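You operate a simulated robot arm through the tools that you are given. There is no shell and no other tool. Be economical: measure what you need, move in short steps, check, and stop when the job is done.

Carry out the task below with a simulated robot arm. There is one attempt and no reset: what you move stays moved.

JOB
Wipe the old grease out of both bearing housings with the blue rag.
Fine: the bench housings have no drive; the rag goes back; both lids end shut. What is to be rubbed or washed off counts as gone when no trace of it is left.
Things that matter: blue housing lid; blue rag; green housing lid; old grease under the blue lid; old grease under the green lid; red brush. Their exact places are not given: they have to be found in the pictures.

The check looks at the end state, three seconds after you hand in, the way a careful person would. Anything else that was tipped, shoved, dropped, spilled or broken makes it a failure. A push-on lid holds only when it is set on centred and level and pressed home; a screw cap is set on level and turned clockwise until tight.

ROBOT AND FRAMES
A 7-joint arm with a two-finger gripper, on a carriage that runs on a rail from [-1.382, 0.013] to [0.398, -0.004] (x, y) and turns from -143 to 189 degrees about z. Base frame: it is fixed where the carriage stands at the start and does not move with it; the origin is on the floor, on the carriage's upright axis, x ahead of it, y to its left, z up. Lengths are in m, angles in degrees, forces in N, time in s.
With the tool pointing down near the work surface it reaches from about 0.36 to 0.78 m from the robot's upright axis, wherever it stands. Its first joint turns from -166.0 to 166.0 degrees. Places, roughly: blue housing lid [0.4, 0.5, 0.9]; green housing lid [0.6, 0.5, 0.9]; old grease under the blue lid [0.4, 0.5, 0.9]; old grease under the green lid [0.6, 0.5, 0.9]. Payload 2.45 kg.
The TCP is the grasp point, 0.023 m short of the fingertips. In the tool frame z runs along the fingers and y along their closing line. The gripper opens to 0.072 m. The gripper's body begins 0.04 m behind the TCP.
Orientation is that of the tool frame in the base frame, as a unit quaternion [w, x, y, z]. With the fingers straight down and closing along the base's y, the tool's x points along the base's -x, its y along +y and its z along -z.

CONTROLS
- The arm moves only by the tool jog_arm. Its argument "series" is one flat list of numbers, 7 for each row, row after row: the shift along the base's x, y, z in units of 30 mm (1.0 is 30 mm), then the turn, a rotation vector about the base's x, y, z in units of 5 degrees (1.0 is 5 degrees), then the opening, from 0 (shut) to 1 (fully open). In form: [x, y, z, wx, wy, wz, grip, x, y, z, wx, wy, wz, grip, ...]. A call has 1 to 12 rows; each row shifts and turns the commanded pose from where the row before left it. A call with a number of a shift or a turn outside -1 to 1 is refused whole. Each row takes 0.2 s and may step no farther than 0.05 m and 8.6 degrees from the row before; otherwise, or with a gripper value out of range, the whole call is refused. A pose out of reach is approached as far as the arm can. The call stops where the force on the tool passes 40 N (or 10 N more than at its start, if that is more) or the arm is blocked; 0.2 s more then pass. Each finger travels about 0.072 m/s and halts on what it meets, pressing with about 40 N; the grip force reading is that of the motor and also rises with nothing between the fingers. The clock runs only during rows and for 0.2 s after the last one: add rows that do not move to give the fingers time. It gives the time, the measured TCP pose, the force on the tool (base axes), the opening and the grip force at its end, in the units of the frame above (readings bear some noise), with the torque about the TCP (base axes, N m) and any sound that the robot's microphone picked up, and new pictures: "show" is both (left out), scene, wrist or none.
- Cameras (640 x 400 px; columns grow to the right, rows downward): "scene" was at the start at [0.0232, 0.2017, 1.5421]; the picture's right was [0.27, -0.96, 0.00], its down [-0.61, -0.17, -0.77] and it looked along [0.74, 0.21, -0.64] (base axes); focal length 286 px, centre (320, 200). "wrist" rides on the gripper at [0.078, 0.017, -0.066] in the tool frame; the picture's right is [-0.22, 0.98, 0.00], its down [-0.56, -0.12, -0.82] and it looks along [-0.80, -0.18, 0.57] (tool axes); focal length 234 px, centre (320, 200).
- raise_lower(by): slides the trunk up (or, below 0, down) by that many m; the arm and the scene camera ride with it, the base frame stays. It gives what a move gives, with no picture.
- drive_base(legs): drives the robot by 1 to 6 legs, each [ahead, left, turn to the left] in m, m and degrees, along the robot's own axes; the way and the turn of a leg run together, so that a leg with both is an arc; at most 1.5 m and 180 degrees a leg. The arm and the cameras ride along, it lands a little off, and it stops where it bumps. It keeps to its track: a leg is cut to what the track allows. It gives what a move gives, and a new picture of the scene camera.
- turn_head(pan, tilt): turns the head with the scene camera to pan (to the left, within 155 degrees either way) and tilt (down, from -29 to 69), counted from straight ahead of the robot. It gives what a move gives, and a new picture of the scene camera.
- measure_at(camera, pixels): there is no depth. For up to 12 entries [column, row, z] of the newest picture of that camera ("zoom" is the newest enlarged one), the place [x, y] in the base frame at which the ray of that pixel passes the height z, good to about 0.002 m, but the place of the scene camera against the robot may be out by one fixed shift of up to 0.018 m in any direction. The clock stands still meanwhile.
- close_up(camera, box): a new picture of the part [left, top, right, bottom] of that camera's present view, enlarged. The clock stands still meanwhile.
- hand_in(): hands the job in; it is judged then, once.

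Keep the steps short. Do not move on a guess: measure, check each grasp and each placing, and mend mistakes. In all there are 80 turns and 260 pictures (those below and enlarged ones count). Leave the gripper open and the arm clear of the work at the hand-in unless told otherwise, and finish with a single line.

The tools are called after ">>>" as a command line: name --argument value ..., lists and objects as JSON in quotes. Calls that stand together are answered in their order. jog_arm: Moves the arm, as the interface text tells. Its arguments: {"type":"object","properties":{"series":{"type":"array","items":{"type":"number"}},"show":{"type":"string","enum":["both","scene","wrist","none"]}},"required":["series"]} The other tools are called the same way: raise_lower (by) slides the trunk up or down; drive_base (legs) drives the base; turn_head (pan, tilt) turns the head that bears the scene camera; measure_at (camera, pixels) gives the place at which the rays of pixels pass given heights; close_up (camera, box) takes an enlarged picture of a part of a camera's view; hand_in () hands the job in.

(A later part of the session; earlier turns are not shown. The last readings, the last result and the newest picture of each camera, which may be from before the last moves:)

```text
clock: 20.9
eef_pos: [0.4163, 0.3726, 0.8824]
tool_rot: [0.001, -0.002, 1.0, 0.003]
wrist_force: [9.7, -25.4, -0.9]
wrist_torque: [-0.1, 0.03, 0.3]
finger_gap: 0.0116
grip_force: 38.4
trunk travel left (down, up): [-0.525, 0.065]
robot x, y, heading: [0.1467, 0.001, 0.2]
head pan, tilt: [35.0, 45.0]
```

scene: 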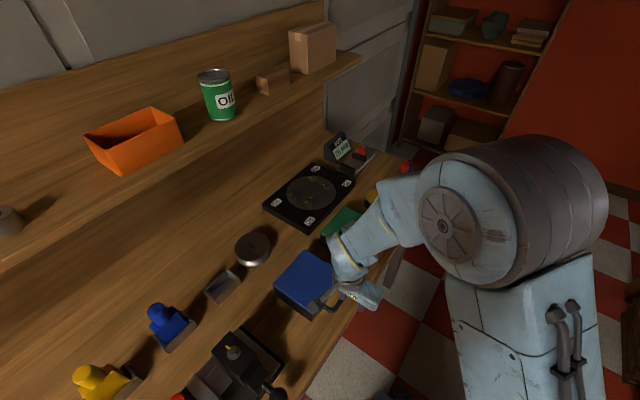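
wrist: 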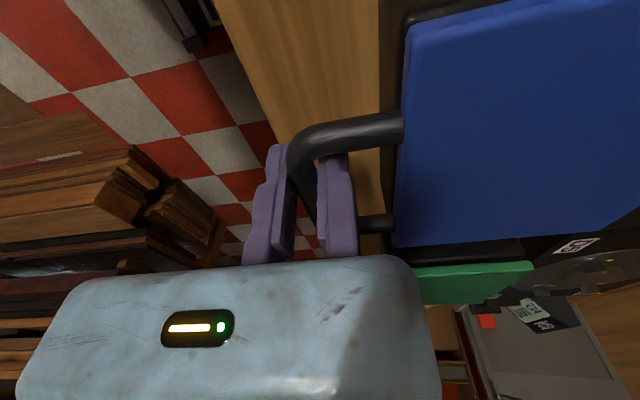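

>>> jog_arm --series '[0, -0.1, 0.2, 0, 0, 0, 0.0, 0, 0, 0.2, 0, 0, 0, 0.0, 0, 0, 0.2, 0, 0, 0, 0]'

>>> close_up --camera "scene" --box '[250, 210, 390, 330]'

```text
clock: 21.7
eef_pos: [0.4173, 0.3734, 0.898]
tool_rot: [0.002, -0.002, 1.0, 0.003]
wrist_force: [13.1, 24.1, -4.5]
wrist_torque: [0.16, -0.01, 0.27]
finger_gap: 0.0115
grip_force: 38.3
trunk travel left (down, up): [-0.525, 0.065]
robot x, y, heading: [0.1485, -0.0018, 0.5]
head pan, tilt: [35.0, 45.0]
```

scene: 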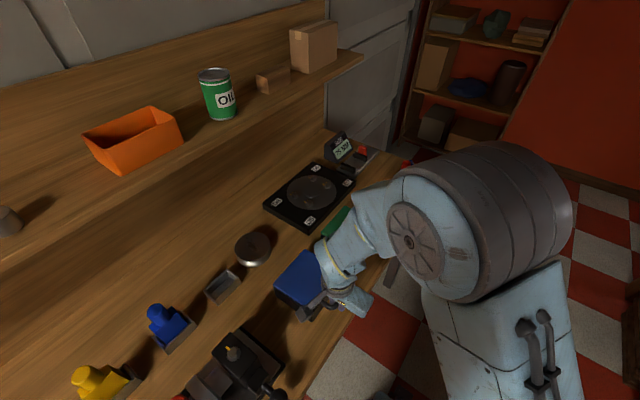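
wrist: 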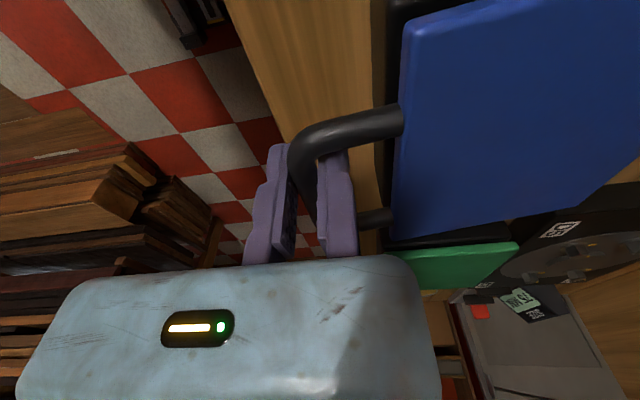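

```text
3.33 times, centred on (320, 270) of scene
```

zoom: 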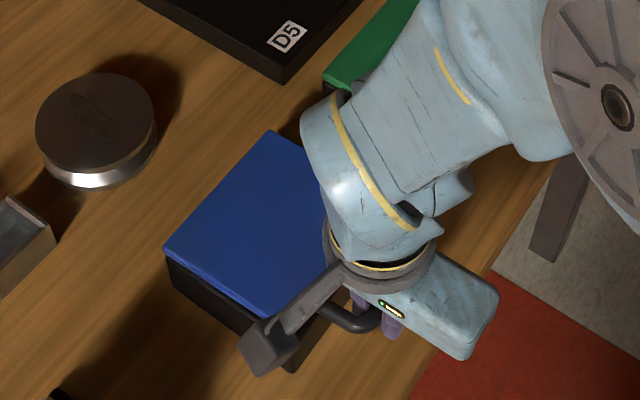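

The lid is hinged at the back and lifts easily. I'll follow the arc (radius ≈0.15) with the tool vertical.

>>> jog_arm --series '[0, 0.11, 0.87, 0, 0, 0, 0.0, 0, 0.26, 0.83, 0, 0, 0, 0.0, 0, 0.4, 0.78, 0, 0, 0, 0, 0, 0, 0, 0, 0, 0, 0]' --show "wrist"

```text
clock: 22.2
eef_pos: [0.4159, 0.3795, 0.9218]
tool_rot: [0.005, -0.005, 1.0, 0.006]
wrist_force: [4.7, 14.4, -4.0]
wrist_torque: [0.2, -1.0, 0.07]
finger_gap: 0.0116
grip_force: 38.7
trunk travel left (down, up): [-0.525, 0.065]
robot x, y, heading: [0.1449, -0.0037, 0.1]
head pan, tilt: [35.0, 45.0]
stopped in row 2: the force on the tool passed its limit at 44 N (the readings are from after the stop); the commanded pose is now the measured one
```

wrist: 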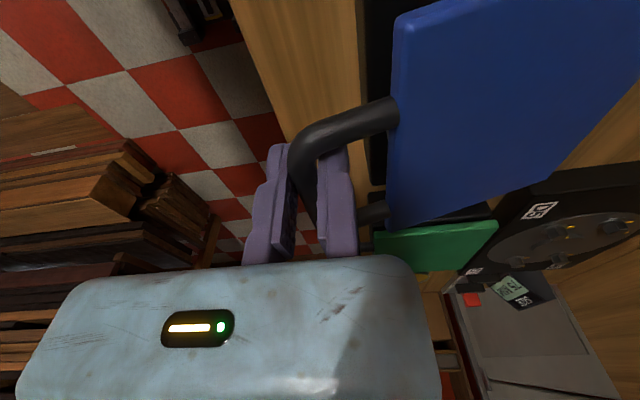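

>>> jog_arm --series '[0, 0.15, 0.47, 0, 0, 0, 0, 0, 0.19, 0.45, 0, 0, 0, 0, 0, 0.22, 0.44, 0, 0, 0, 0, 0, 0.26, 0.41, 0, 0, 0, 0, 0, 0, 0, 0, 0, 0, 0]' --show "wrist"

```text
clock: 23.4
eef_pos: [0.4157, 0.4031, 0.9723]
tool_rot: [0.003, -0.003, 1.0, 0.004]
wrist_force: [10.2, 26.5, -22.4]
wrist_torque: [0.03, 0.08, 0.04]
finger_gap: 0.0115
grip_force: 37.9
trunk travel left (down, up): [-0.525, 0.065]
robot x, y, heading: [0.1446, -0.0049, 0.2]
head pan, tilt: [35.0, 45.0]
```

wrist: 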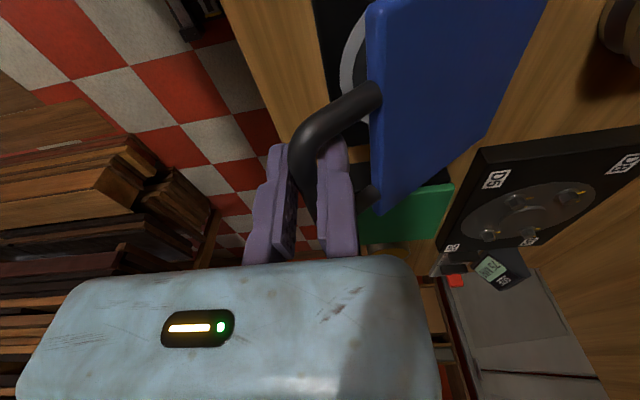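

>>> jog_arm --series '[0, 0.39, 0.3, 0, 0, 0, 0, 0, 0.38, 0.34, 0, 0, 0, 0, 0, 0.42, 0.3, 0, 0, 0, 0, 0, 0.44, 0.26, 0, 0, 0, 0, 0, 0, 0, 0, 0, 0, 0]'

```text
clock: 24.6
eef_pos: [0.4173, 0.4474, 1.0135]
tool_rot: [0.003, -0.003, 1.0, 0.005]
wrist_force: [15.4, -11.5, 19.4]
wrist_torque: [-0.21, -0.06, -0.02]
finger_gap: 0.0115
grip_force: 38.3
trunk travel left (down, up): [-0.525, 0.065]
robot x, y, heading: [0.1452, -0.0001, 0.3]
head pan, tilt: [35.0, 45.0]
```

scene: 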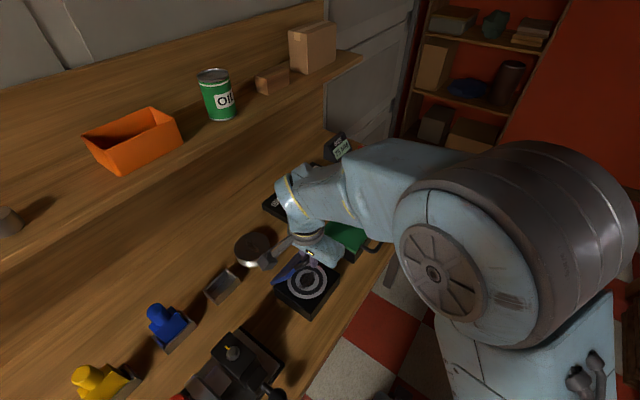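
wrist: 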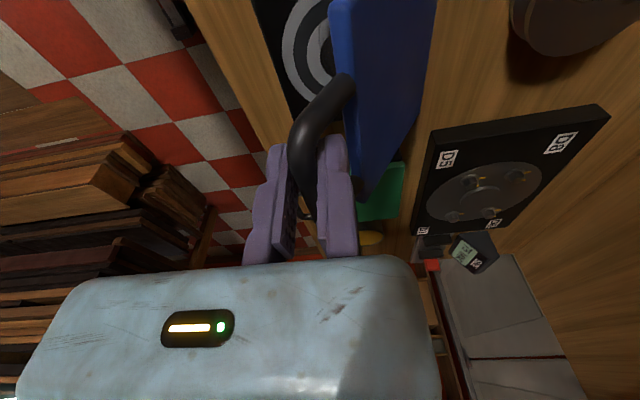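

The force is small and slightly outward, so the hinge is at about (y 0.522, z 0.88). I'll continue past vertical.

>>> jog_arm --series '[0, 0.53, 0.31, 0, 0, 0, 0, 0, 0.51, 0.17, 0, 0, 0, 0, 0, 0.52, 0.12, 0, 0, 0, 0, 0, 0.53, 0.06, 0, 0, 0, 0, 0, 0, 0, 0, 0, 0, 0]' --show "wrist"

>>> jog_arm --series '[0, 0.54, 0.0, 0, 0, 0, 0, 0, 0.53, -0.06, 0, 0, 0, 0, 0, 0.53, -0.11, 0, 0, 0, 0, 0, 0, 0, 0, 0, 0, 0]'

```text
clock: 25.8
eef_pos: [0.415, 0.5129, 1.0306]
tool_rot: [0.003, -0.004, 1.0, 0.008]
wrist_force: [15.3, -2.7, 27.0]
wrist_torque: [-0.16, 0.02, -0.25]
finger_gap: 0.0119
grip_force: 38.9
trunk travel left (down, up): [-0.525, 0.065]
robot x, y, heading: [0.1467, -0.004, 0.2]
head pan, tilt: [35.0, 45.0]
```

wrist: 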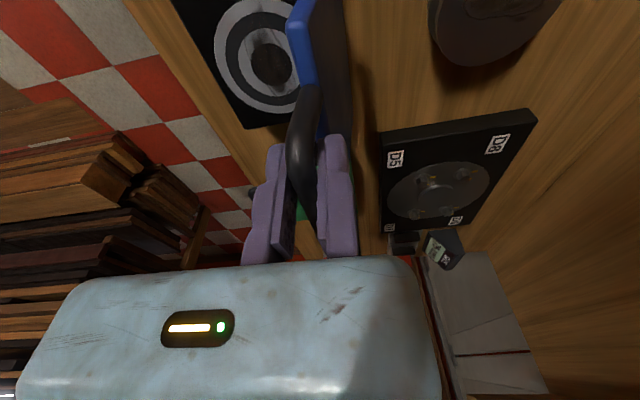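

```text
clock: 26.8
eef_pos: [0.4147, 0.5602, 1.028]
tool_rot: [0.002, -0.003, 1.0, 0.006]
wrist_force: [15.5, 5.3, 26.9]
wrist_torque: [-0.13, 0.13, -0.24]
finger_gap: 0.012
grip_force: 38.7
trunk travel left (down, up): [-0.525, 0.065]
robot x, y, heading: [0.1475, -0.0036, 0.4]
head pan, tilt: [35.0, 45.0]
```

scene: 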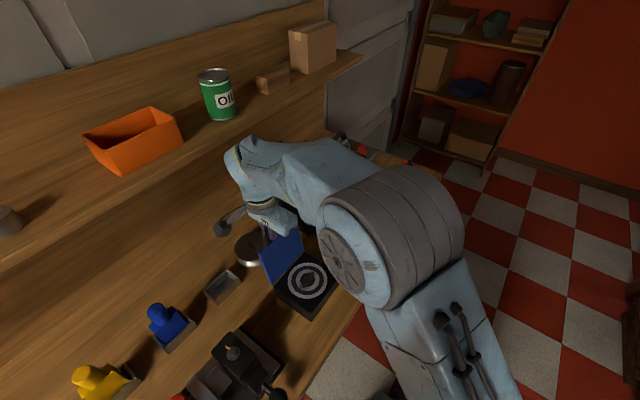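
wrist: 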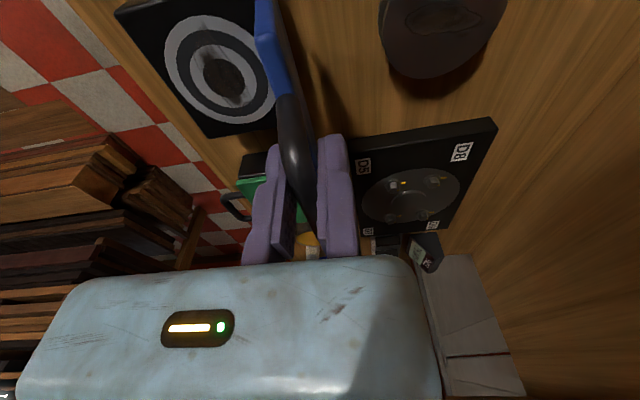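

>>> jog_arm --series '[0, 0.45, -0.12, 0, 0, 0, 0, 0, 0.45, -0.15, 0, 0, 0, 0, 0, 0, 0, 0, 0, 0, 0]' --show "wrist"

```text
clock: 27.4
eef_pos: [0.4153, 0.5799, 1.0152]
tool_rot: [0.0, 0.0, 1.0, -0.002]
wrist_force: [-7.7, -32.4, 10.9]
wrist_torque: [0.13, -0.21, -0.08]
finger_gap: 0.0115
grip_force: 38.2
trunk travel left (down, up): [-0.525, 0.065]
robot x, y, heading: [0.1432, -0.0013, 0.2]
head pan, tilt: [35.0, 45.0]
stopped in row 3: the force on the tool passed its limit at 43 N (the readings are from after the stop); the commanded pose is now the measured one
```

wrist: 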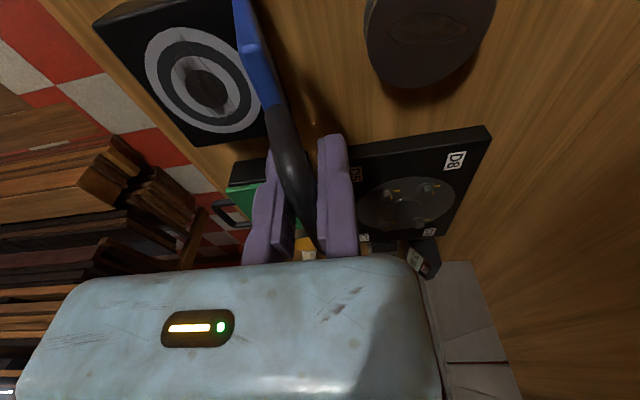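

That is the hinge stop, at about 110°. I'll release and rise.

>>> jog_arm --series '[0, -0.1, 0, 0, 0, 0, 0.3, 0, 0, 0, 0, 0, 0, 0.6, 0, 0, 0, 0, 0, 0, 0.6, 0, 0, 0.5, 0, 0, 0, 0.6, 0, 0, 1, 0, 0, 0, 0.6, 0, 0, 1, 0, 0, 0, 0.6]'

>>> close_up --camera "wrist" --box '[80, 0, 400, 200]'

```text
clock: 28.9
eef_pos: [0.4156, 0.5831, 1.0882]
tool_rot: [0.0, -0.001, 1.0, -0.002]
wrist_force: [0.2, -0.5, -0.5]
wrist_torque: [-0.02, -0.02, -0.04]
finger_gap: 0.0432
grip_force: 0.0
trunk travel left (down, up): [-0.525, 0.065]
robot x, y, heading: [0.1425, -0.0018, 0.4]
head pan, tilt: [35.0, 45.0]
```

scene: 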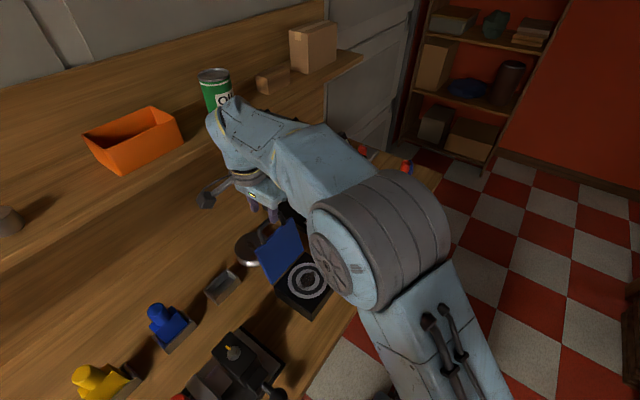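
wrist: 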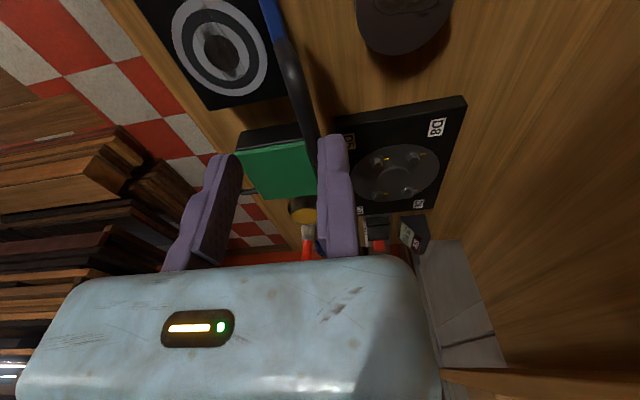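

```text
2.00 times, centred on (240, 100) of wrist
```

zoom: 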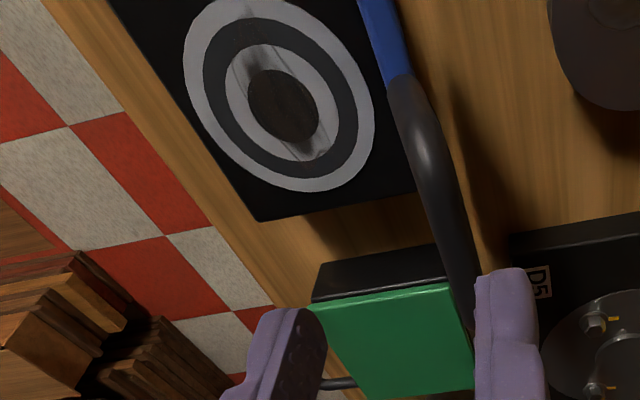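

The blue housing is open and stays open; its inner ring is smeared with grease. Now to view the green handle from the same kind of pose.

>>> jog_arm --series '[0.5, -0.6, 0.8, 0, 0, 0, 0.5, 1, -0.7, 0, 0, 0, 0, 0.5, 1, -0.7, 0, 0, 0, 0, 0.5, 1, -0.6, 0, 0, 0, 0, 0.5, 0.73, -0.67, 0, 0, 0, 0, 0.5, 0, 0, 0, 0, 0, 0, 0.5]'

>>> close_up --camera "wrist" --box '[200, 0, 400, 130]'

>>> close_up --camera "scene" --box '[250, 200, 390, 330]'

```text
clock: 30.2
eef_pos: [0.5397, 0.4838, 1.1123]
tool_rot: [-0.001, -0.001, 1.0, -0.002]
wrist_force: [0.2, -0.5, -0.8]
wrist_torque: [0.06, -0.01, -0.01]
finger_gap: 0.0362
grip_force: 0.0
trunk travel left (down, up): [-0.525, 0.065]
robot x, y, heading: [0.1503, -0.0032, 0.2]
head pan, tilt: [35.0, 45.0]
```

scene: 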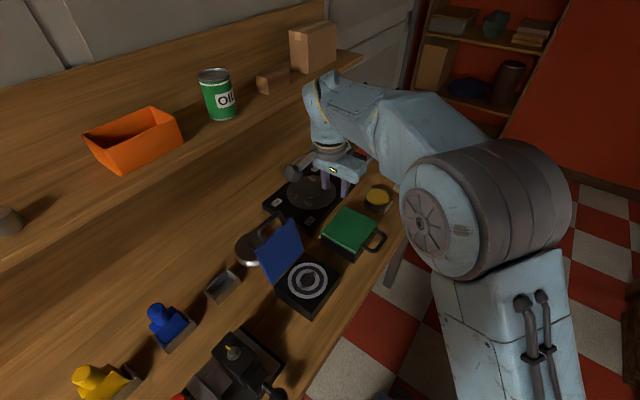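
wrist: 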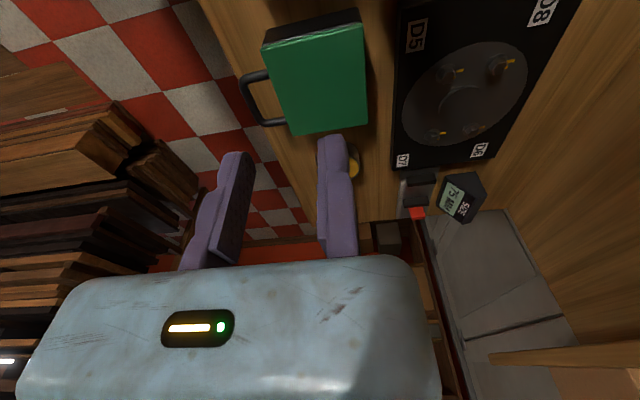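

```text
3.08 times, centred on (300, 65) of wrist
```

zoom: 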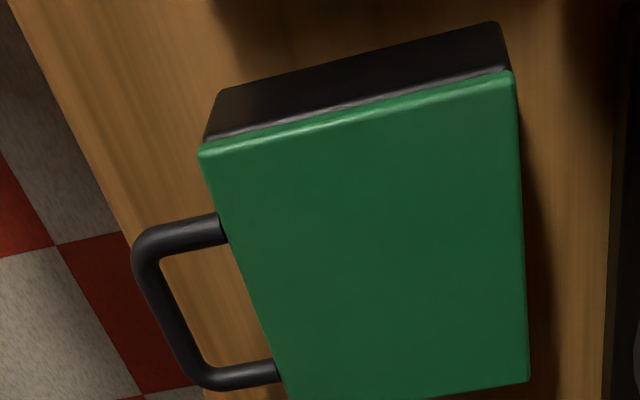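

```text
3.08 times, centred on (320, 265) of scene
```

zoom: 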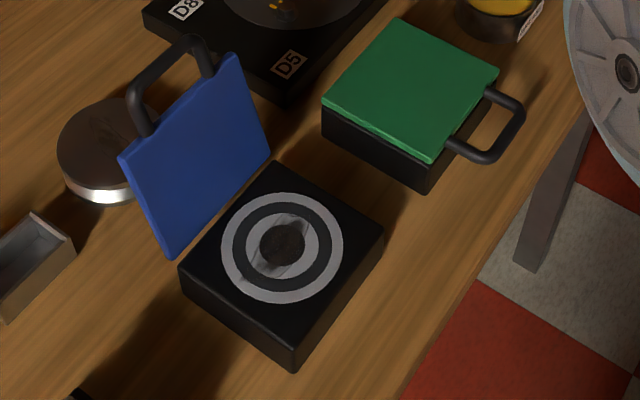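

>>> measure_at --camera "wrist" --pixels '[[246, 88, 0.885], [258, 116, 0.885], [252, 102, 0.885], [263, 48, 0.9], [365, 24, 0.9], [368, 124, 0.9], [290, 136, 0.9]]'

```text
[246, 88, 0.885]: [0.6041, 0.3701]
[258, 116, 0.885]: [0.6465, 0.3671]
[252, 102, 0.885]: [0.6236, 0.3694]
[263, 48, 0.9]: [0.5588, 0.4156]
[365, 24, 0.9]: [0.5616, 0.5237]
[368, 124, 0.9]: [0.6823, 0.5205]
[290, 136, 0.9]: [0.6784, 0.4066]
```

Green bar is about (0.622, 0.370). I'll drive 0.15 forward for reach, then position above the bar.

>>> drive_base --legs '[[0.12, 0, 0]]'

>>> jog_arm --series '[-0.6, -0.8, 0, 0, 0, 0, 0.5, -0.63, -0.8, 0, 0, 0, 0, 0.5, 0, -0.8, -0.8, 0, 0, 0, 0.5, 0, -0.8, -0.8, 0, 0, 0, 0.5, 0, -0.4, -1, 0, 0, 0, 0.5, 0, 0, -1, 0, 0, 0, 0.5, 0, 0, -1, 0, 0, 0, 0.5, 0, 0, -1, 0, 0, 0, 0.5]' --show "wrist"

```text
clock: 31.5
eef_pos: [0.6608, 0.4825, 1.1109]
tool_rot: [0.001, 0.0, 1.0, -0.002]
wrist_force: [0.1, -1.2, -0.2]
wrist_torque: [0.01, 0.02, -0.01]
finger_gap: 0.036
grip_force: 0.1
trunk travel left (down, up): [-0.525, 0.065]
robot x, y, heading: [0.2651, -0.005, 0.2]
head pan, tilt: [35.0, 45.0]
```

scene: 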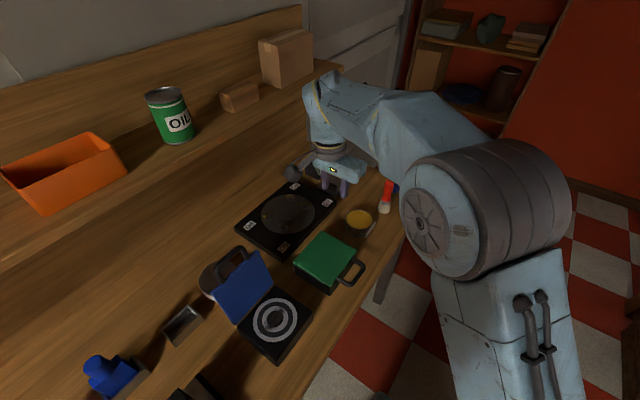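

```text
clock: 33.3
eef_pos: [0.6232, 0.3765, 0.9444]
tool_rot: [0.0, 0.0, 1.0, 0.0]
wrist_force: [-0.5, 0.1, -0.7]
wrist_torque: [0.03, 0.0, -0.03]
finger_gap: 0.0363
grip_force: 0.1
trunk travel left (down, up): [-0.525, 0.065]
robot x, y, heading: [0.2649, -0.0066, -0.0]
head pan, tilt: [35.0, 45.0]
```

wrist: 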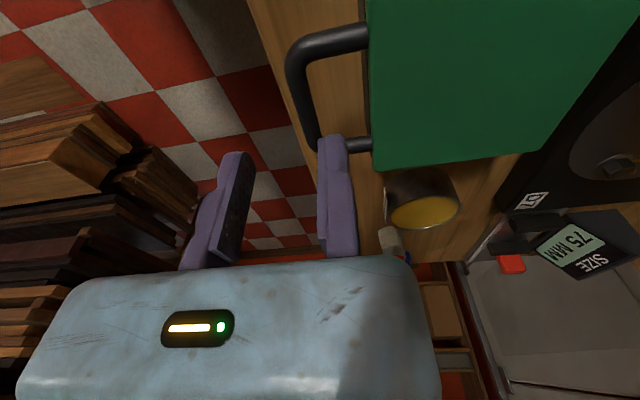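

>>> jog_arm --series '[0, 0, -0.5, 0, 0, 0, 0.5, 0, 0, -0.55, 0, 0, 0, 0.5]' --show "wrist"

```text
clock: 33.9
eef_pos: [0.6228, 0.3739, 0.912]
tool_rot: [0.0, 0.0, 1.0, -0.002]
wrist_force: [-0.3, 0.1, -1.2]
wrist_torque: [0.02, -0.02, 0.0]
finger_gap: 0.036
grip_force: 0.1
trunk travel left (down, up): [-0.525, 0.065]
robot x, y, heading: [0.2638, -0.002, 0.2]
head pan, tilt: [35.0, 45.0]
```

wrist: 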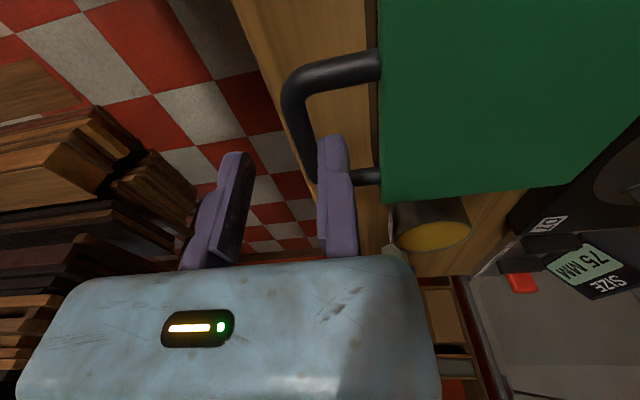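

Very like the blue case (bar just left of the finger, finger in the loop). I'll descend to 0.881 and then close.

>>> jog_arm --series '[-0.07, 0.06, -0.35, 0, 0, 0, 0.5, 0, 0, -0.35, 0, 0, 0, 0.5, 0, 0, -0.35, 0, 0, 0, 0.5, 0, 0, 0, 0, 0, 0, 0.5]' --show "wrist"

```text
clock: 34.9
eef_pos: [0.6235, 0.3767, 0.8809]
tool_rot: [0.0, 0.0, 1.0, -0.002]
wrist_force: [-0.8, -0.3, 0.0]
wrist_torque: [0.01, 0.01, 0.04]
finger_gap: 0.0359
grip_force: 0.2
trunk travel left (down, up): [-0.525, 0.065]
robot x, y, heading: [0.2656, -0.0008, -0.0]
head pan, tilt: [35.0, 45.0]
```

wrist: 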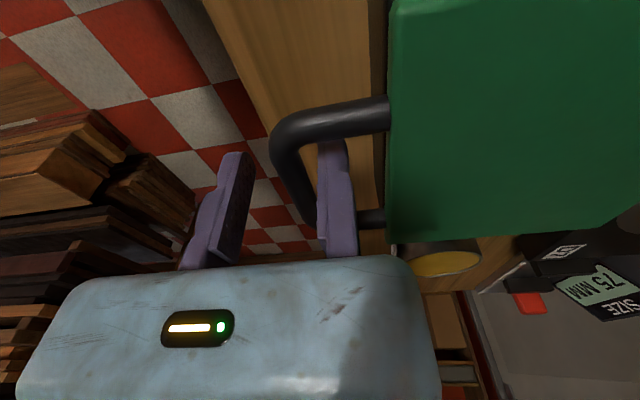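

>>> jog_arm --series '[0, -0.1, 0, 0, 0, 0, 0.3, 0, -0.08, 0, 0, 0, 0, 0.15, 0, 0, 0, 0, 0, 0, 0, 0, 0, 0, 0, 0, 0, 0, 0, 0, 0, 0, 0, 0, 0]' --show "none"

```text
clock: 36.1
eef_pos: [0.6228, 0.3698, 0.8809]
tool_rot: [0.001, 0.0, 1.0, -0.002]
wrist_force: [0.0, -0.4, -0.7]
wrist_torque: [-0.05, 0.05, 0.35]
finger_gap: 0.0118
grip_force: 38.4
trunk travel left (down, up): [-0.525, 0.065]
robot x, y, heading: [0.2665, -0.0034, 0.1]
head pan, tilt: [35.0, 45.0]
```

Clean grip. I'll follow the opening arc in small steps.

>>> jog_arm --series '[0, 0.03, 0.52, 0, 0, 0, 0, 0, 0.08, 0.52, 0, 0, 0, 0, 0, 0.13, 0.51, 0, 0, 0, 0, 0, 0.19, 0.49, 0, 0, 0, 0, 0, 0.24, 0.47, 0, 0, 0, 0, 0, 0, 0, 0, 0, 0, 0]' --show "wrist"

```text
clock: 37.5
eef_pos: [0.6233, 0.3928, 0.9557]
tool_rot: [0.001, 0.0, 1.0, -0.002]
wrist_force: [6.5, 8.5, -4.4]
wrist_torque: [0.02, -0.24, 0.32]
finger_gap: 0.0114
grip_force: 38.1
trunk travel left (down, up): [-0.525, 0.065]
robot x, y, heading: [0.2678, -0.0023, 0.0]
head pan, tilt: [35.0, 45.0]
```

wrist: 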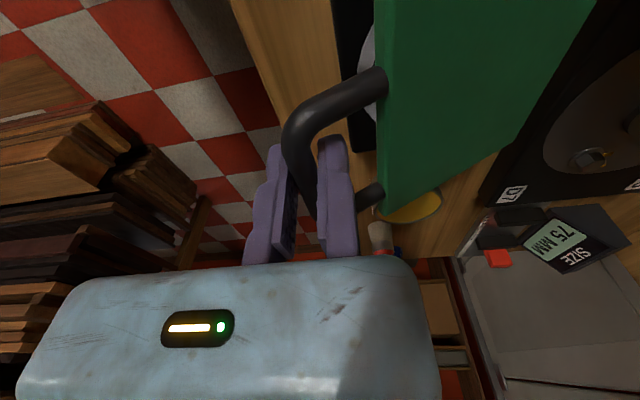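

>>> jog_arm --series '[0, 0.3, 0.43, 0, 0, 0, 0, 0, 0.34, 0.4, 0, 0, 0, 0, 0, 0.38, 0.36, 0, 0, 0, 0, 0, 0.41, 0.33, 0, 0, 0, 0, 0, 0.44, 0.28, 0, 0, 0, 0, 0, 0.47, 0.24, 0, 0, 0, 0, 0, 0.49, 0.19, 0, 0, 0, 0, 0, 0, 0, 0, 0, 0, 0]' --show "wrist"

>>> jog_arm --series '[0, 0.51, 0.13, 0, 0, 0, 0, 0, 0.52, 0.08, 0, 0, 0, 0, 0, 0.52, 0.03, 0, 0, 0, 0, 0, 0.52, -0.03, 0, 0, 0, 0, 0, 0.52, -0.08, 0, 0, 0, 0, 0, 0.4, -0.11, 0, 0, 0, 0]' --show "wrist"

```text
clock: 39.3
eef_pos: [0.6216, 0.4741, 1.0237]
tool_rot: [0.001, 0.0, 1.0, 0.0]
wrist_force: [10.6, -10.6, 25.7]
wrist_torque: [-0.18, -0.02, 0.04]
finger_gap: 0.0112
grip_force: 38.4
trunk travel left (down, up): [-0.525, 0.065]
robot x, y, heading: [0.2659, -0.0028, 0.2]
head pan, tilt: [35.0, 45.0]
```

wrist: 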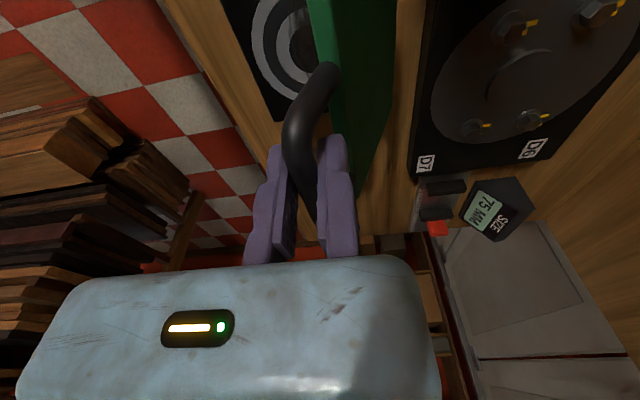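

```text
clock: 40.7
eef_pos: [0.6214, 0.5627, 1.0252]
tool_rot: [0.001, -0.001, 1.0, 0.001]
wrist_force: [9.0, 5.9, 32.0]
wrist_torque: [-0.19, 0.12, -0.38]
finger_gap: 0.0117
grip_force: 38.4
trunk travel left (down, up): [-0.525, 0.065]
robot x, y, heading: [0.2653, -0.0004, 0.1]
head pan, tilt: [35.0, 45.0]
```

wrist: 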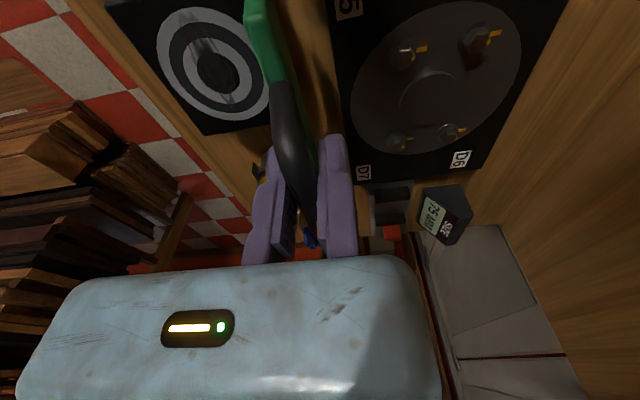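

>>> jog_arm --series '[0, 0.25, 0.0, 0, 0, 0, 0, 0, 0, 0.05, 0, 0, 0, 0.3, 0, 0, 0, 0, 0, 0, 0.6, 0, 0, 0, 0, 0, 0, 0.6, 0, 0, 0.5, 0, 0, 0, 0.6, 0, 0, 1, 0, 0, 0, 0.6, 0, 0, 1, 0, 0, 0, 0.6]'

>>> close_up --camera "scene" --box '[180, 190, 400, 360]'

>>> close_up --camera "wrist" --box '[80, 0, 340, 160]'

```text
clock: 42.3
eef_pos: [0.6224, 0.5705, 1.1005]
tool_rot: [0.001, 0.0, 1.0, -0.002]
wrist_force: [-0.4, -0.3, -0.5]
wrist_torque: [0.03, 0.0, -0.03]
finger_gap: 0.0429
grip_force: 0.0
trunk travel left (down, up): [-0.525, 0.065]
robot x, y, heading: [0.2695, -0.0022, 0.0]
head pan, tilt: [35.0, 45.0]
```

scene: 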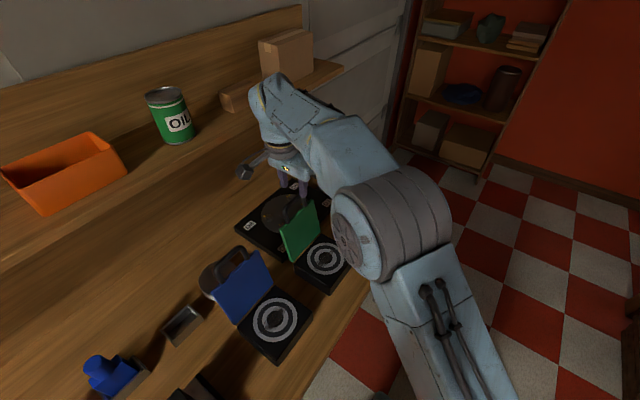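
wrist: 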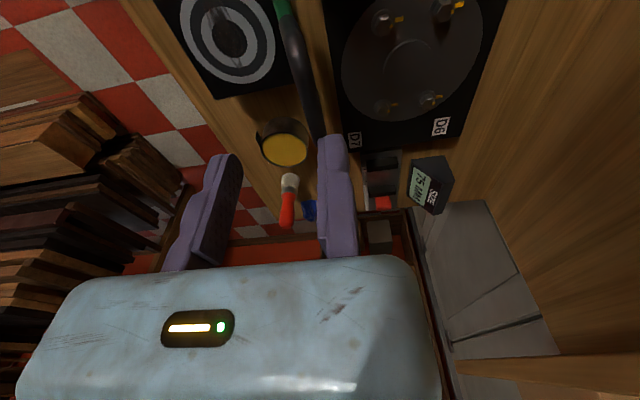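

```text
2.35 times, centred on (290, 275) of scene
```

zoom: 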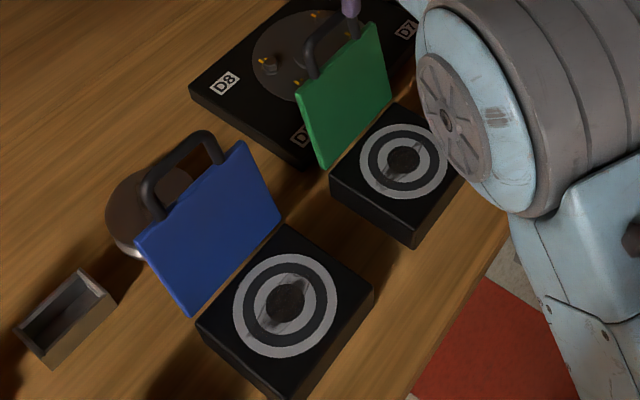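

```text
2.46 times, centred on (210, 80) of wrist
```

zoom: 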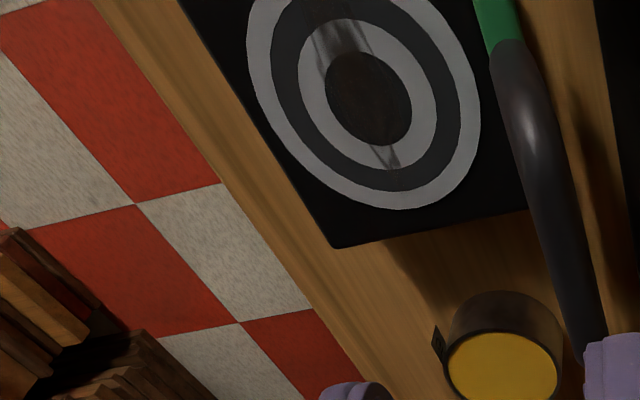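

Both housings are open. Now for the rag: drive to the rail end and turn the tool 90° so the wrist camera is on the −y side, clear of the brush.

>>> drive_base --legs '[[0.128, 0, 0]]'

>>> jog_arm --series '[0, 0, 0, 0, 0, 1, 1, 0, 0, 0, 0, 0, 1, 1, 0, 0, 0, 0, 0, 1, 1, 0, 0, 0, 0, 0, 1, 1, 0, 0, 0, 0, 0, 1, 1, 0, 0, 0, 0, 0, 1, 1, 0, 0, 0, 0, 0, 1, 1, 0, 0, 0, 0, 0, 1, 1, 0, 0, 0, 0, 0, 1, 1, 0, 0, 0, 0, 0, 1, 1, 0, 0, 0, 0, 0, 1, 1, 0, 0, 0, 0, 0, 1, 1]' --show "none"

>>> jog_arm --series '[0.8, -0.4, 0, 0, 0, 1, 1, 0.8, -0.4, 0, 0, 0, 1, 1, 0.8, -0.4, 0, 0, 0, 1, 1, 0.8, -0.4, 0, 0, 0, 1, 1, 0.8, -0.4, 0, 0, 0, 1, 1, 0.8, -0.4, 0, 0, 0, 1, 1, 0.8, -0.2, 0, 0, 0, 0, 1, 0.8, -0.2, 0, 0, 0, 0, 1, 0.8, -0.2, 0, 0, 0, 0, 1]'

```text
clock: 43.6
eef_pos: [0.7512, 0.5698, 1.1001]
tool_rot: [0.0, -0.002, 1.0, -0.003]
wrist_force: [0.0, 0.5, 0.5]
wrist_torque: [0.01, 0.02, 0.0]
finger_gap: 0.0434
grip_force: 0.0
trunk travel left (down, up): [-0.525, 0.065]
robot x, y, heading: [0.3983, -0.0037, 0.5]
head pan, tilt: [35.0, 45.0]
```

scene: 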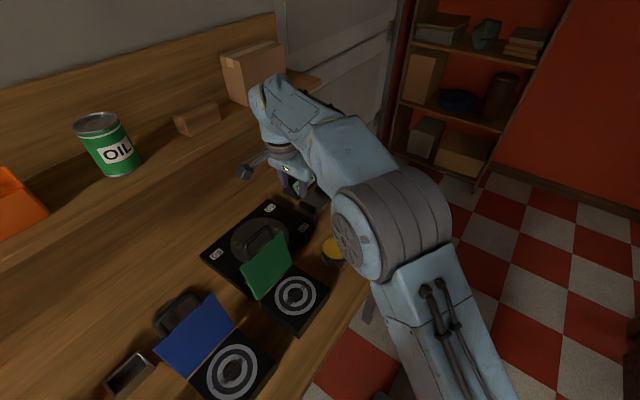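

```text
clock: 46.2
eef_pos: [0.7506, 0.5692, 1.1005]
tool_rot: [0.001, -0.503, 0.864, -0.002]
wrist_force: [0.9, -0.1, -0.8]
wrist_torque: [0.02, 0.01, 0.0]
finger_gap: 0.072
grip_force: 0.0
trunk travel left (down, up): [-0.525, 0.065]
robot x, y, heading: [0.393, -0.0038, 0.4]
head pan, tilt: [35.0, 45.0]
```

```text
clock: 48.2
eef_pos: [0.9505, 0.4823, 1.1006]
tool_rot: [-0.002, 0.708, -0.706, 0.0]
wrist_force: [-0.1, -0.3, 1.0]
wrist_torque: [-0.03, -0.05, -0.02]
finger_gap: 0.0719
grip_force: 0.0
out of reach, approached as far as the arm can: row 9
trunk travel left (down, up): [-0.525, 0.065]
robot x, y, heading: [0.3957, -0.003, 0.2]
head pan, tilt: [35.0, 45.0]
```

scene: 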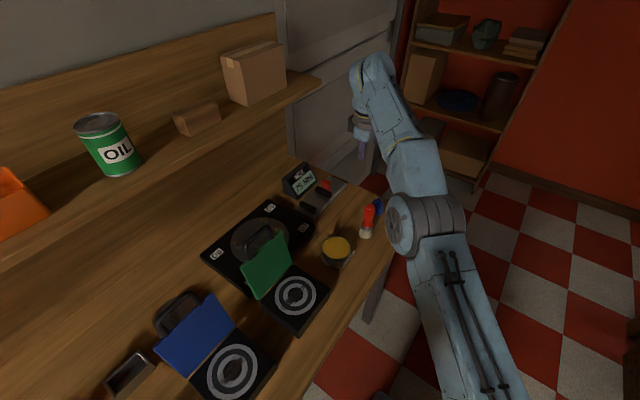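
wrist: 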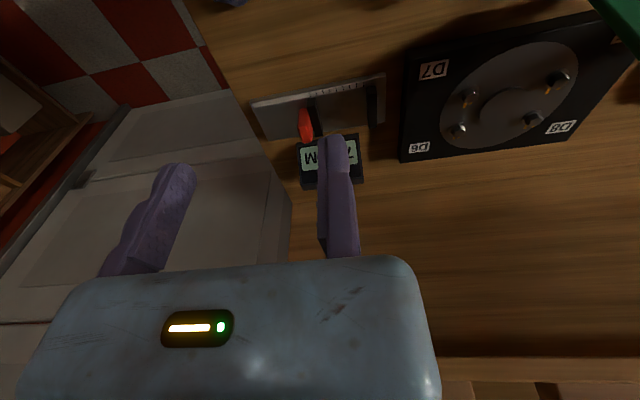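

I'm at the reach limit at this height. I'll move back in y and lower to view the rag.

>>> jog_arm --series '[0, -0.8, -0.5, 0, 0, 0, 1, 0, -0.8, -0.5, 0, 0, 0, 1, 0, -0.8, -0.5, 0, 0, 0, 1]' --show "wrist"

>>> close_up --camera "wrist" --box '[160, 0, 320, 100]'

```text
clock: 49.0
eef_pos: [0.951, 0.4132, 1.0542]
tool_rot: [-0.002, 0.708, -0.706, 0.001]
wrist_force: [0.0, 0.6, -0.4]
wrist_torque: [0.01, 0.0, -0.02]
finger_gap: 0.0719
grip_force: 0.1
trunk travel left (down, up): [-0.525, 0.065]
robot x, y, heading: [0.3982, -0.0019, 0.3]
head pan, tilt: [35.0, 45.0]
```

wrist: 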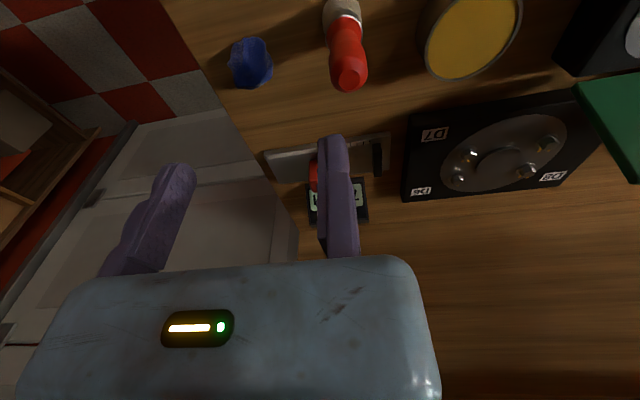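

```text
4.00 times, centred on (240, 50) of wrist
```

zoom: 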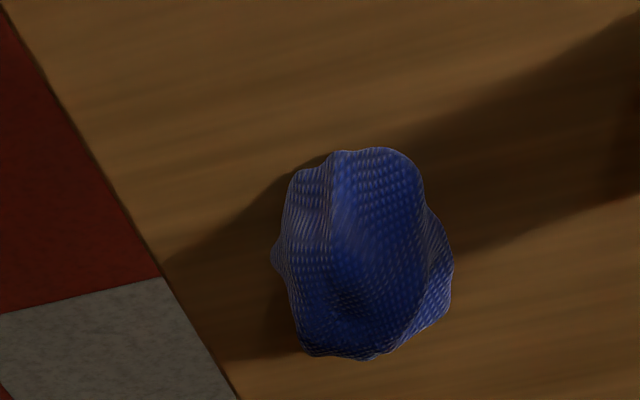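

>>> measure_at --camera "wrist" --pixels '[[250, 64, 0.84], [250, 64, 0.86], [250, 64, 0.82], [229, 62, 0.85], [273, 66, 0.85], [250, 37, 0.85], [250, 90, 0.84], [250, 90, 0.88], [342, 8, 0.83], [348, 78, 0.96], [181, 70, 0.83]]'

```text
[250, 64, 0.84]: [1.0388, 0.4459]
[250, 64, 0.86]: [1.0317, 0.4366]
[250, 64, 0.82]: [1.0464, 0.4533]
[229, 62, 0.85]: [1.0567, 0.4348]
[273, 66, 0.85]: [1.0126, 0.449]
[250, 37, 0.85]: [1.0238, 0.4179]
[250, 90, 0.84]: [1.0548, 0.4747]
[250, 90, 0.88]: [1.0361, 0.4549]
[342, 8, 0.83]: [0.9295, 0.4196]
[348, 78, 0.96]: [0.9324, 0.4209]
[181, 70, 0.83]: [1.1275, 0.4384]
```

The rag centre triangulates to about (1.04, 0.449, 0.837), just beyond vertical reach, so I'll tilt the fingers 15° toward +y. The brush stands at (0.93, 0.42), so I move past it in x before descending.

>>> jog_arm --series '[1, 0, 0, 1, 0, 0, 1, 1, 0, 0, 1, 0, 0, 1, 0.97, 0, 0, 1, 0, 0, 1, 0, 0.3, -0.8, 0, 0, 0, 1, 0, 0.4, -1, 0, 0, 0, 1, 0, 0.4, -1, 0, 0, 0, 1, 0, 0, 0, 0, 0, 0, 1]'

>>> close_up --camera "scene" --box '[310, 120, 430, 260]'

```text
clock: 50.6
eef_pos: [1.0397, 0.4448, 0.9693]
tool_rot: [-0.095, 0.702, -0.7, -0.091]
wrist_force: [0.1, 0.7, -0.1]
wrist_torque: [0.01, 0.0, 0.03]
finger_gap: 0.072
grip_force: 0.0
trunk travel left (down, up): [-0.525, 0.065]
robot x, y, heading: [0.3938, -0.0062, 0.5]
head pan, tilt: [35.0, 45.0]
```

scene: 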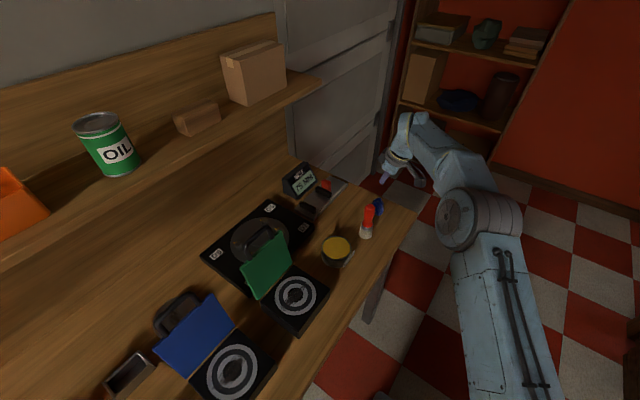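
wrist: 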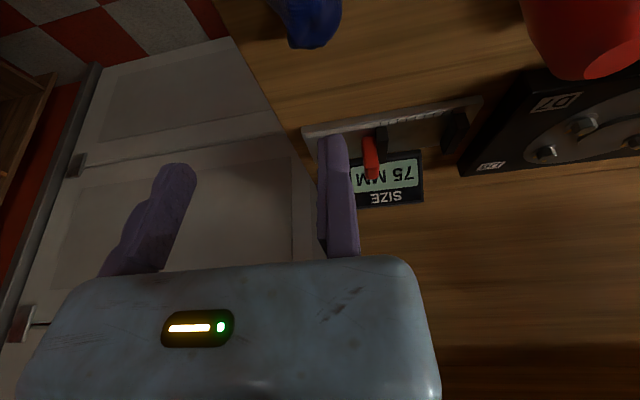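

```text
2.86 times, centred on (370, 190) of scene
```

zoom: 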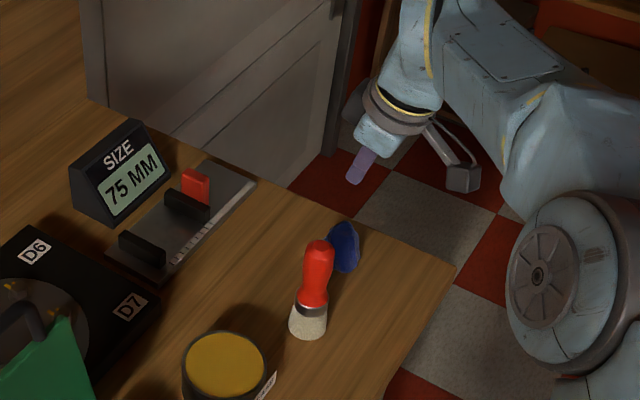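

Across the earlier grips, the tool's +y finger stayed at about TCP+6 mm and only the other finger moved. So I'll place that fixed finger (now on the −x side) just beside the rag at TCP x≈1.013, which is also near enough to go vertical. The next view confirms it.

>>> jog_arm --series '[-0.3, 0, 0, -1, 0, 0, 1, -0.3, 0, 0, -1, 0, 0, 1, -0.28, 0, 0, -1, 0, 0, 1, 0, -1, 0, 0, 0, 0, 1, 0, 0, 0, 0, 0, 0, 1]'

>>> close_up --camera "wrist" --box '[140, 0, 400, 180]'

```text
clock: 51.8
eef_pos: [1.0163, 0.4115, 0.9707]
tool_rot: [-0.003, 0.708, -0.706, 0.001]
wrist_force: [-0.1, -0.3, -0.4]
wrist_torque: [0.01, -0.01, 0.01]
finger_gap: 0.0719
grip_force: 0.1
trunk travel left (down, up): [-0.525, 0.065]
robot x, y, heading: [0.3967, -0.0036, 0.4]
head pan, tilt: [35.0, 45.0]
```

scene: 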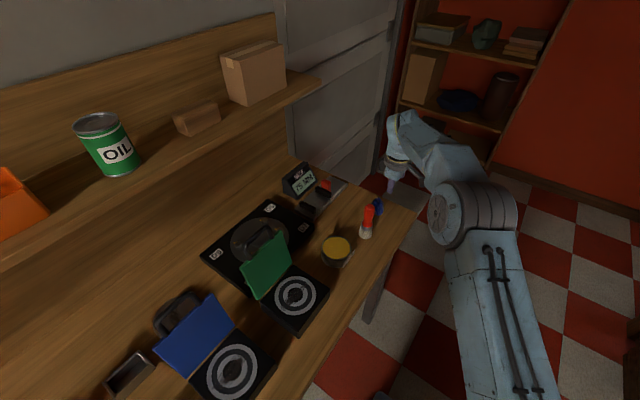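
wrist: 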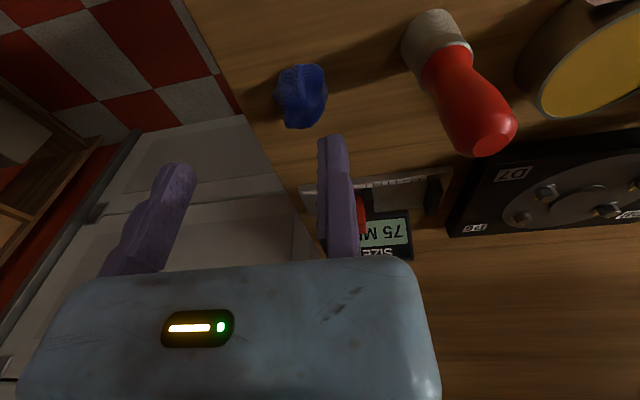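

```text
2.22 times, centred on (270, 90) of wrist
```

zoom: 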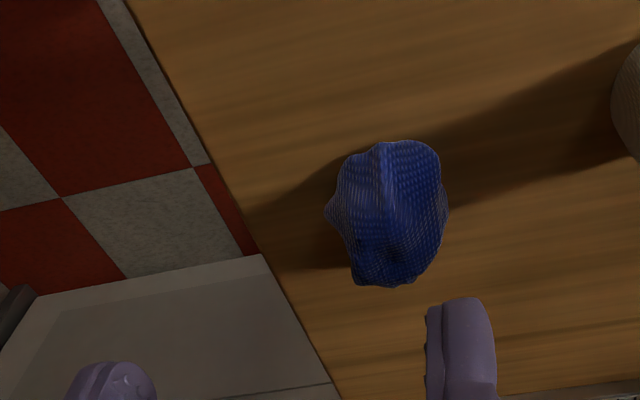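

The rag spans x 1.018–1.068 and y 0.423–0.477. The fixed finger's inner face is at ≈1.010, just clear. I'll move to y 0.450 and descend.

>>> jog_arm --series '[0, 0.65, 0, 0, 0, 0, 1, 0, 0.65, 0, 0, 0, 0, 1, 0, 0, -1, 0, 0, 0, 1, 0, 0, -1, 0, 0, 0, 1, 0, 0, -1, 0, 0, 0, 1, 0, 0, 0, 0, 0, 0, 1]'

>>> close_up --camera "scene" --box '[320, 140, 440, 260]'

```text
clock: 53.2
eef_pos: [1.013, 0.4545, 0.8801]
tool_rot: [-0.001, 0.708, -0.706, 0.001]
wrist_force: [-0.5, 0.5, -0.1]
wrist_torque: [-0.01, 0.0, 0.01]
finger_gap: 0.0719
grip_force: 0.1
trunk travel left (down, up): [-0.525, 0.065]
robot x, y, heading: [0.3946, -0.0031, 0.1]
head pan, tilt: [35.0, 45.0]
```

scene: 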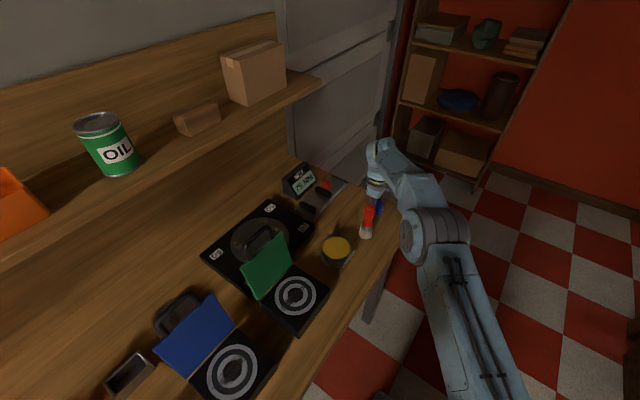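
wrist: 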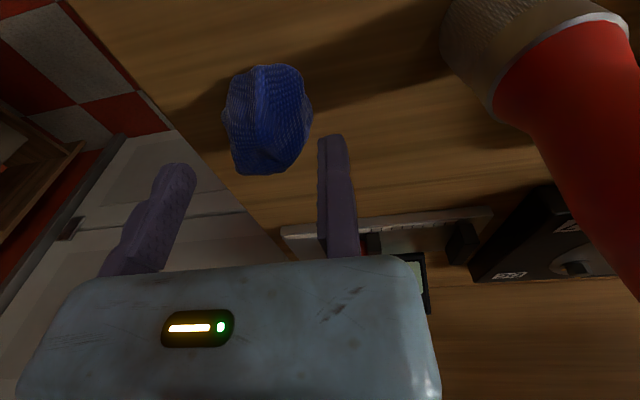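

```text
3.33 times, centred on (380, 200) of scene
```

zoom: 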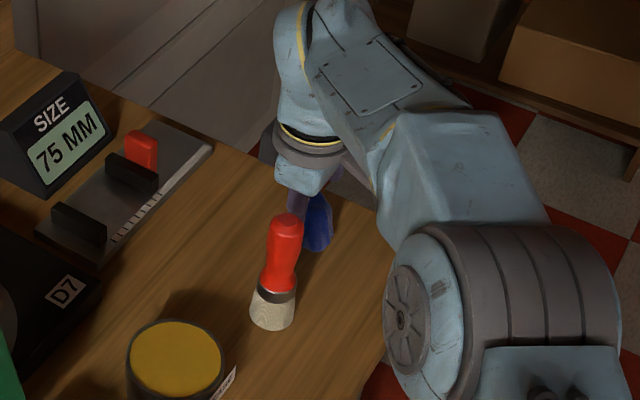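

>>> jog_arm --series '[0.05, -0.1, -0.4, 0, 0, 0, 1, 0, 0, -0.4, 0, 0, 0, 1, 0, 0, 0, 0, 0, 0, 1]' --show "wrist"

>>> close_up --camera "wrist" --box '[160, 60, 380, 200]'

```text
clock: 54.0
eef_pos: [1.017, 0.4492, 0.8548]
tool_rot: [-0.001, 0.708, -0.707, 0.001]
wrist_force: [-0.1, -0.8, -0.3]
wrist_torque: [0.0, 0.02, 0.01]
finger_gap: 0.072
grip_force: 0.1
trunk travel left (down, up): [-0.525, 0.065]
robot x, y, heading: [0.3931, -0.0036, 0.5]
head pan, tilt: [35.0, 45.0]
```

wrist: 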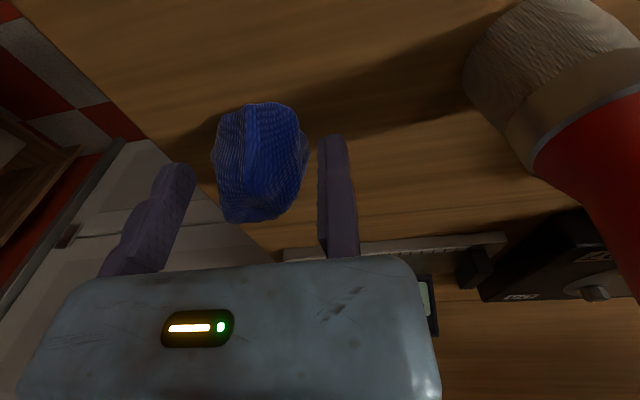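

```text
2.86 times, centred on (270, 130) of wrist
```

zoom: 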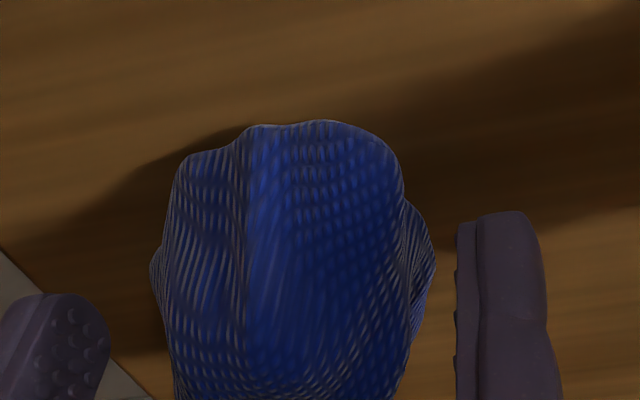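

>>> jog_arm --series '[0, 0, -0.2, 0, 0, 0, 1, 0, 0, -0.2, 0, 0, 0, 1, 0, 0, -0.1, 0, 0, 0, 1, 0, 0, 0, 0, 0, 0, 1]' --show "wrist"

```text
clock: 55.0
eef_pos: [1.0166, 0.4497, 0.8431]
tool_rot: [-0.003, 0.709, -0.706, 0.001]
wrist_force: [1.0, -0.2, 8.9]
wrist_torque: [-0.06, 0.12, -0.06]
finger_gap: 0.0721
grip_force: 0.0
trunk travel left (down, up): [-0.525, 0.065]
robot x, y, heading: [0.3937, -0.0021, 0.2]
head pan, tilt: [35.0, 45.0]
```

wrist: 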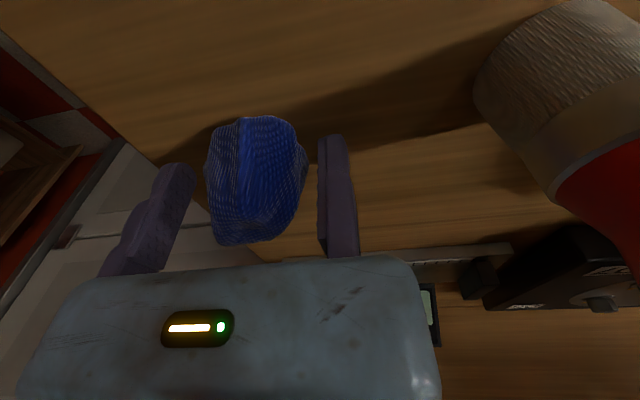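

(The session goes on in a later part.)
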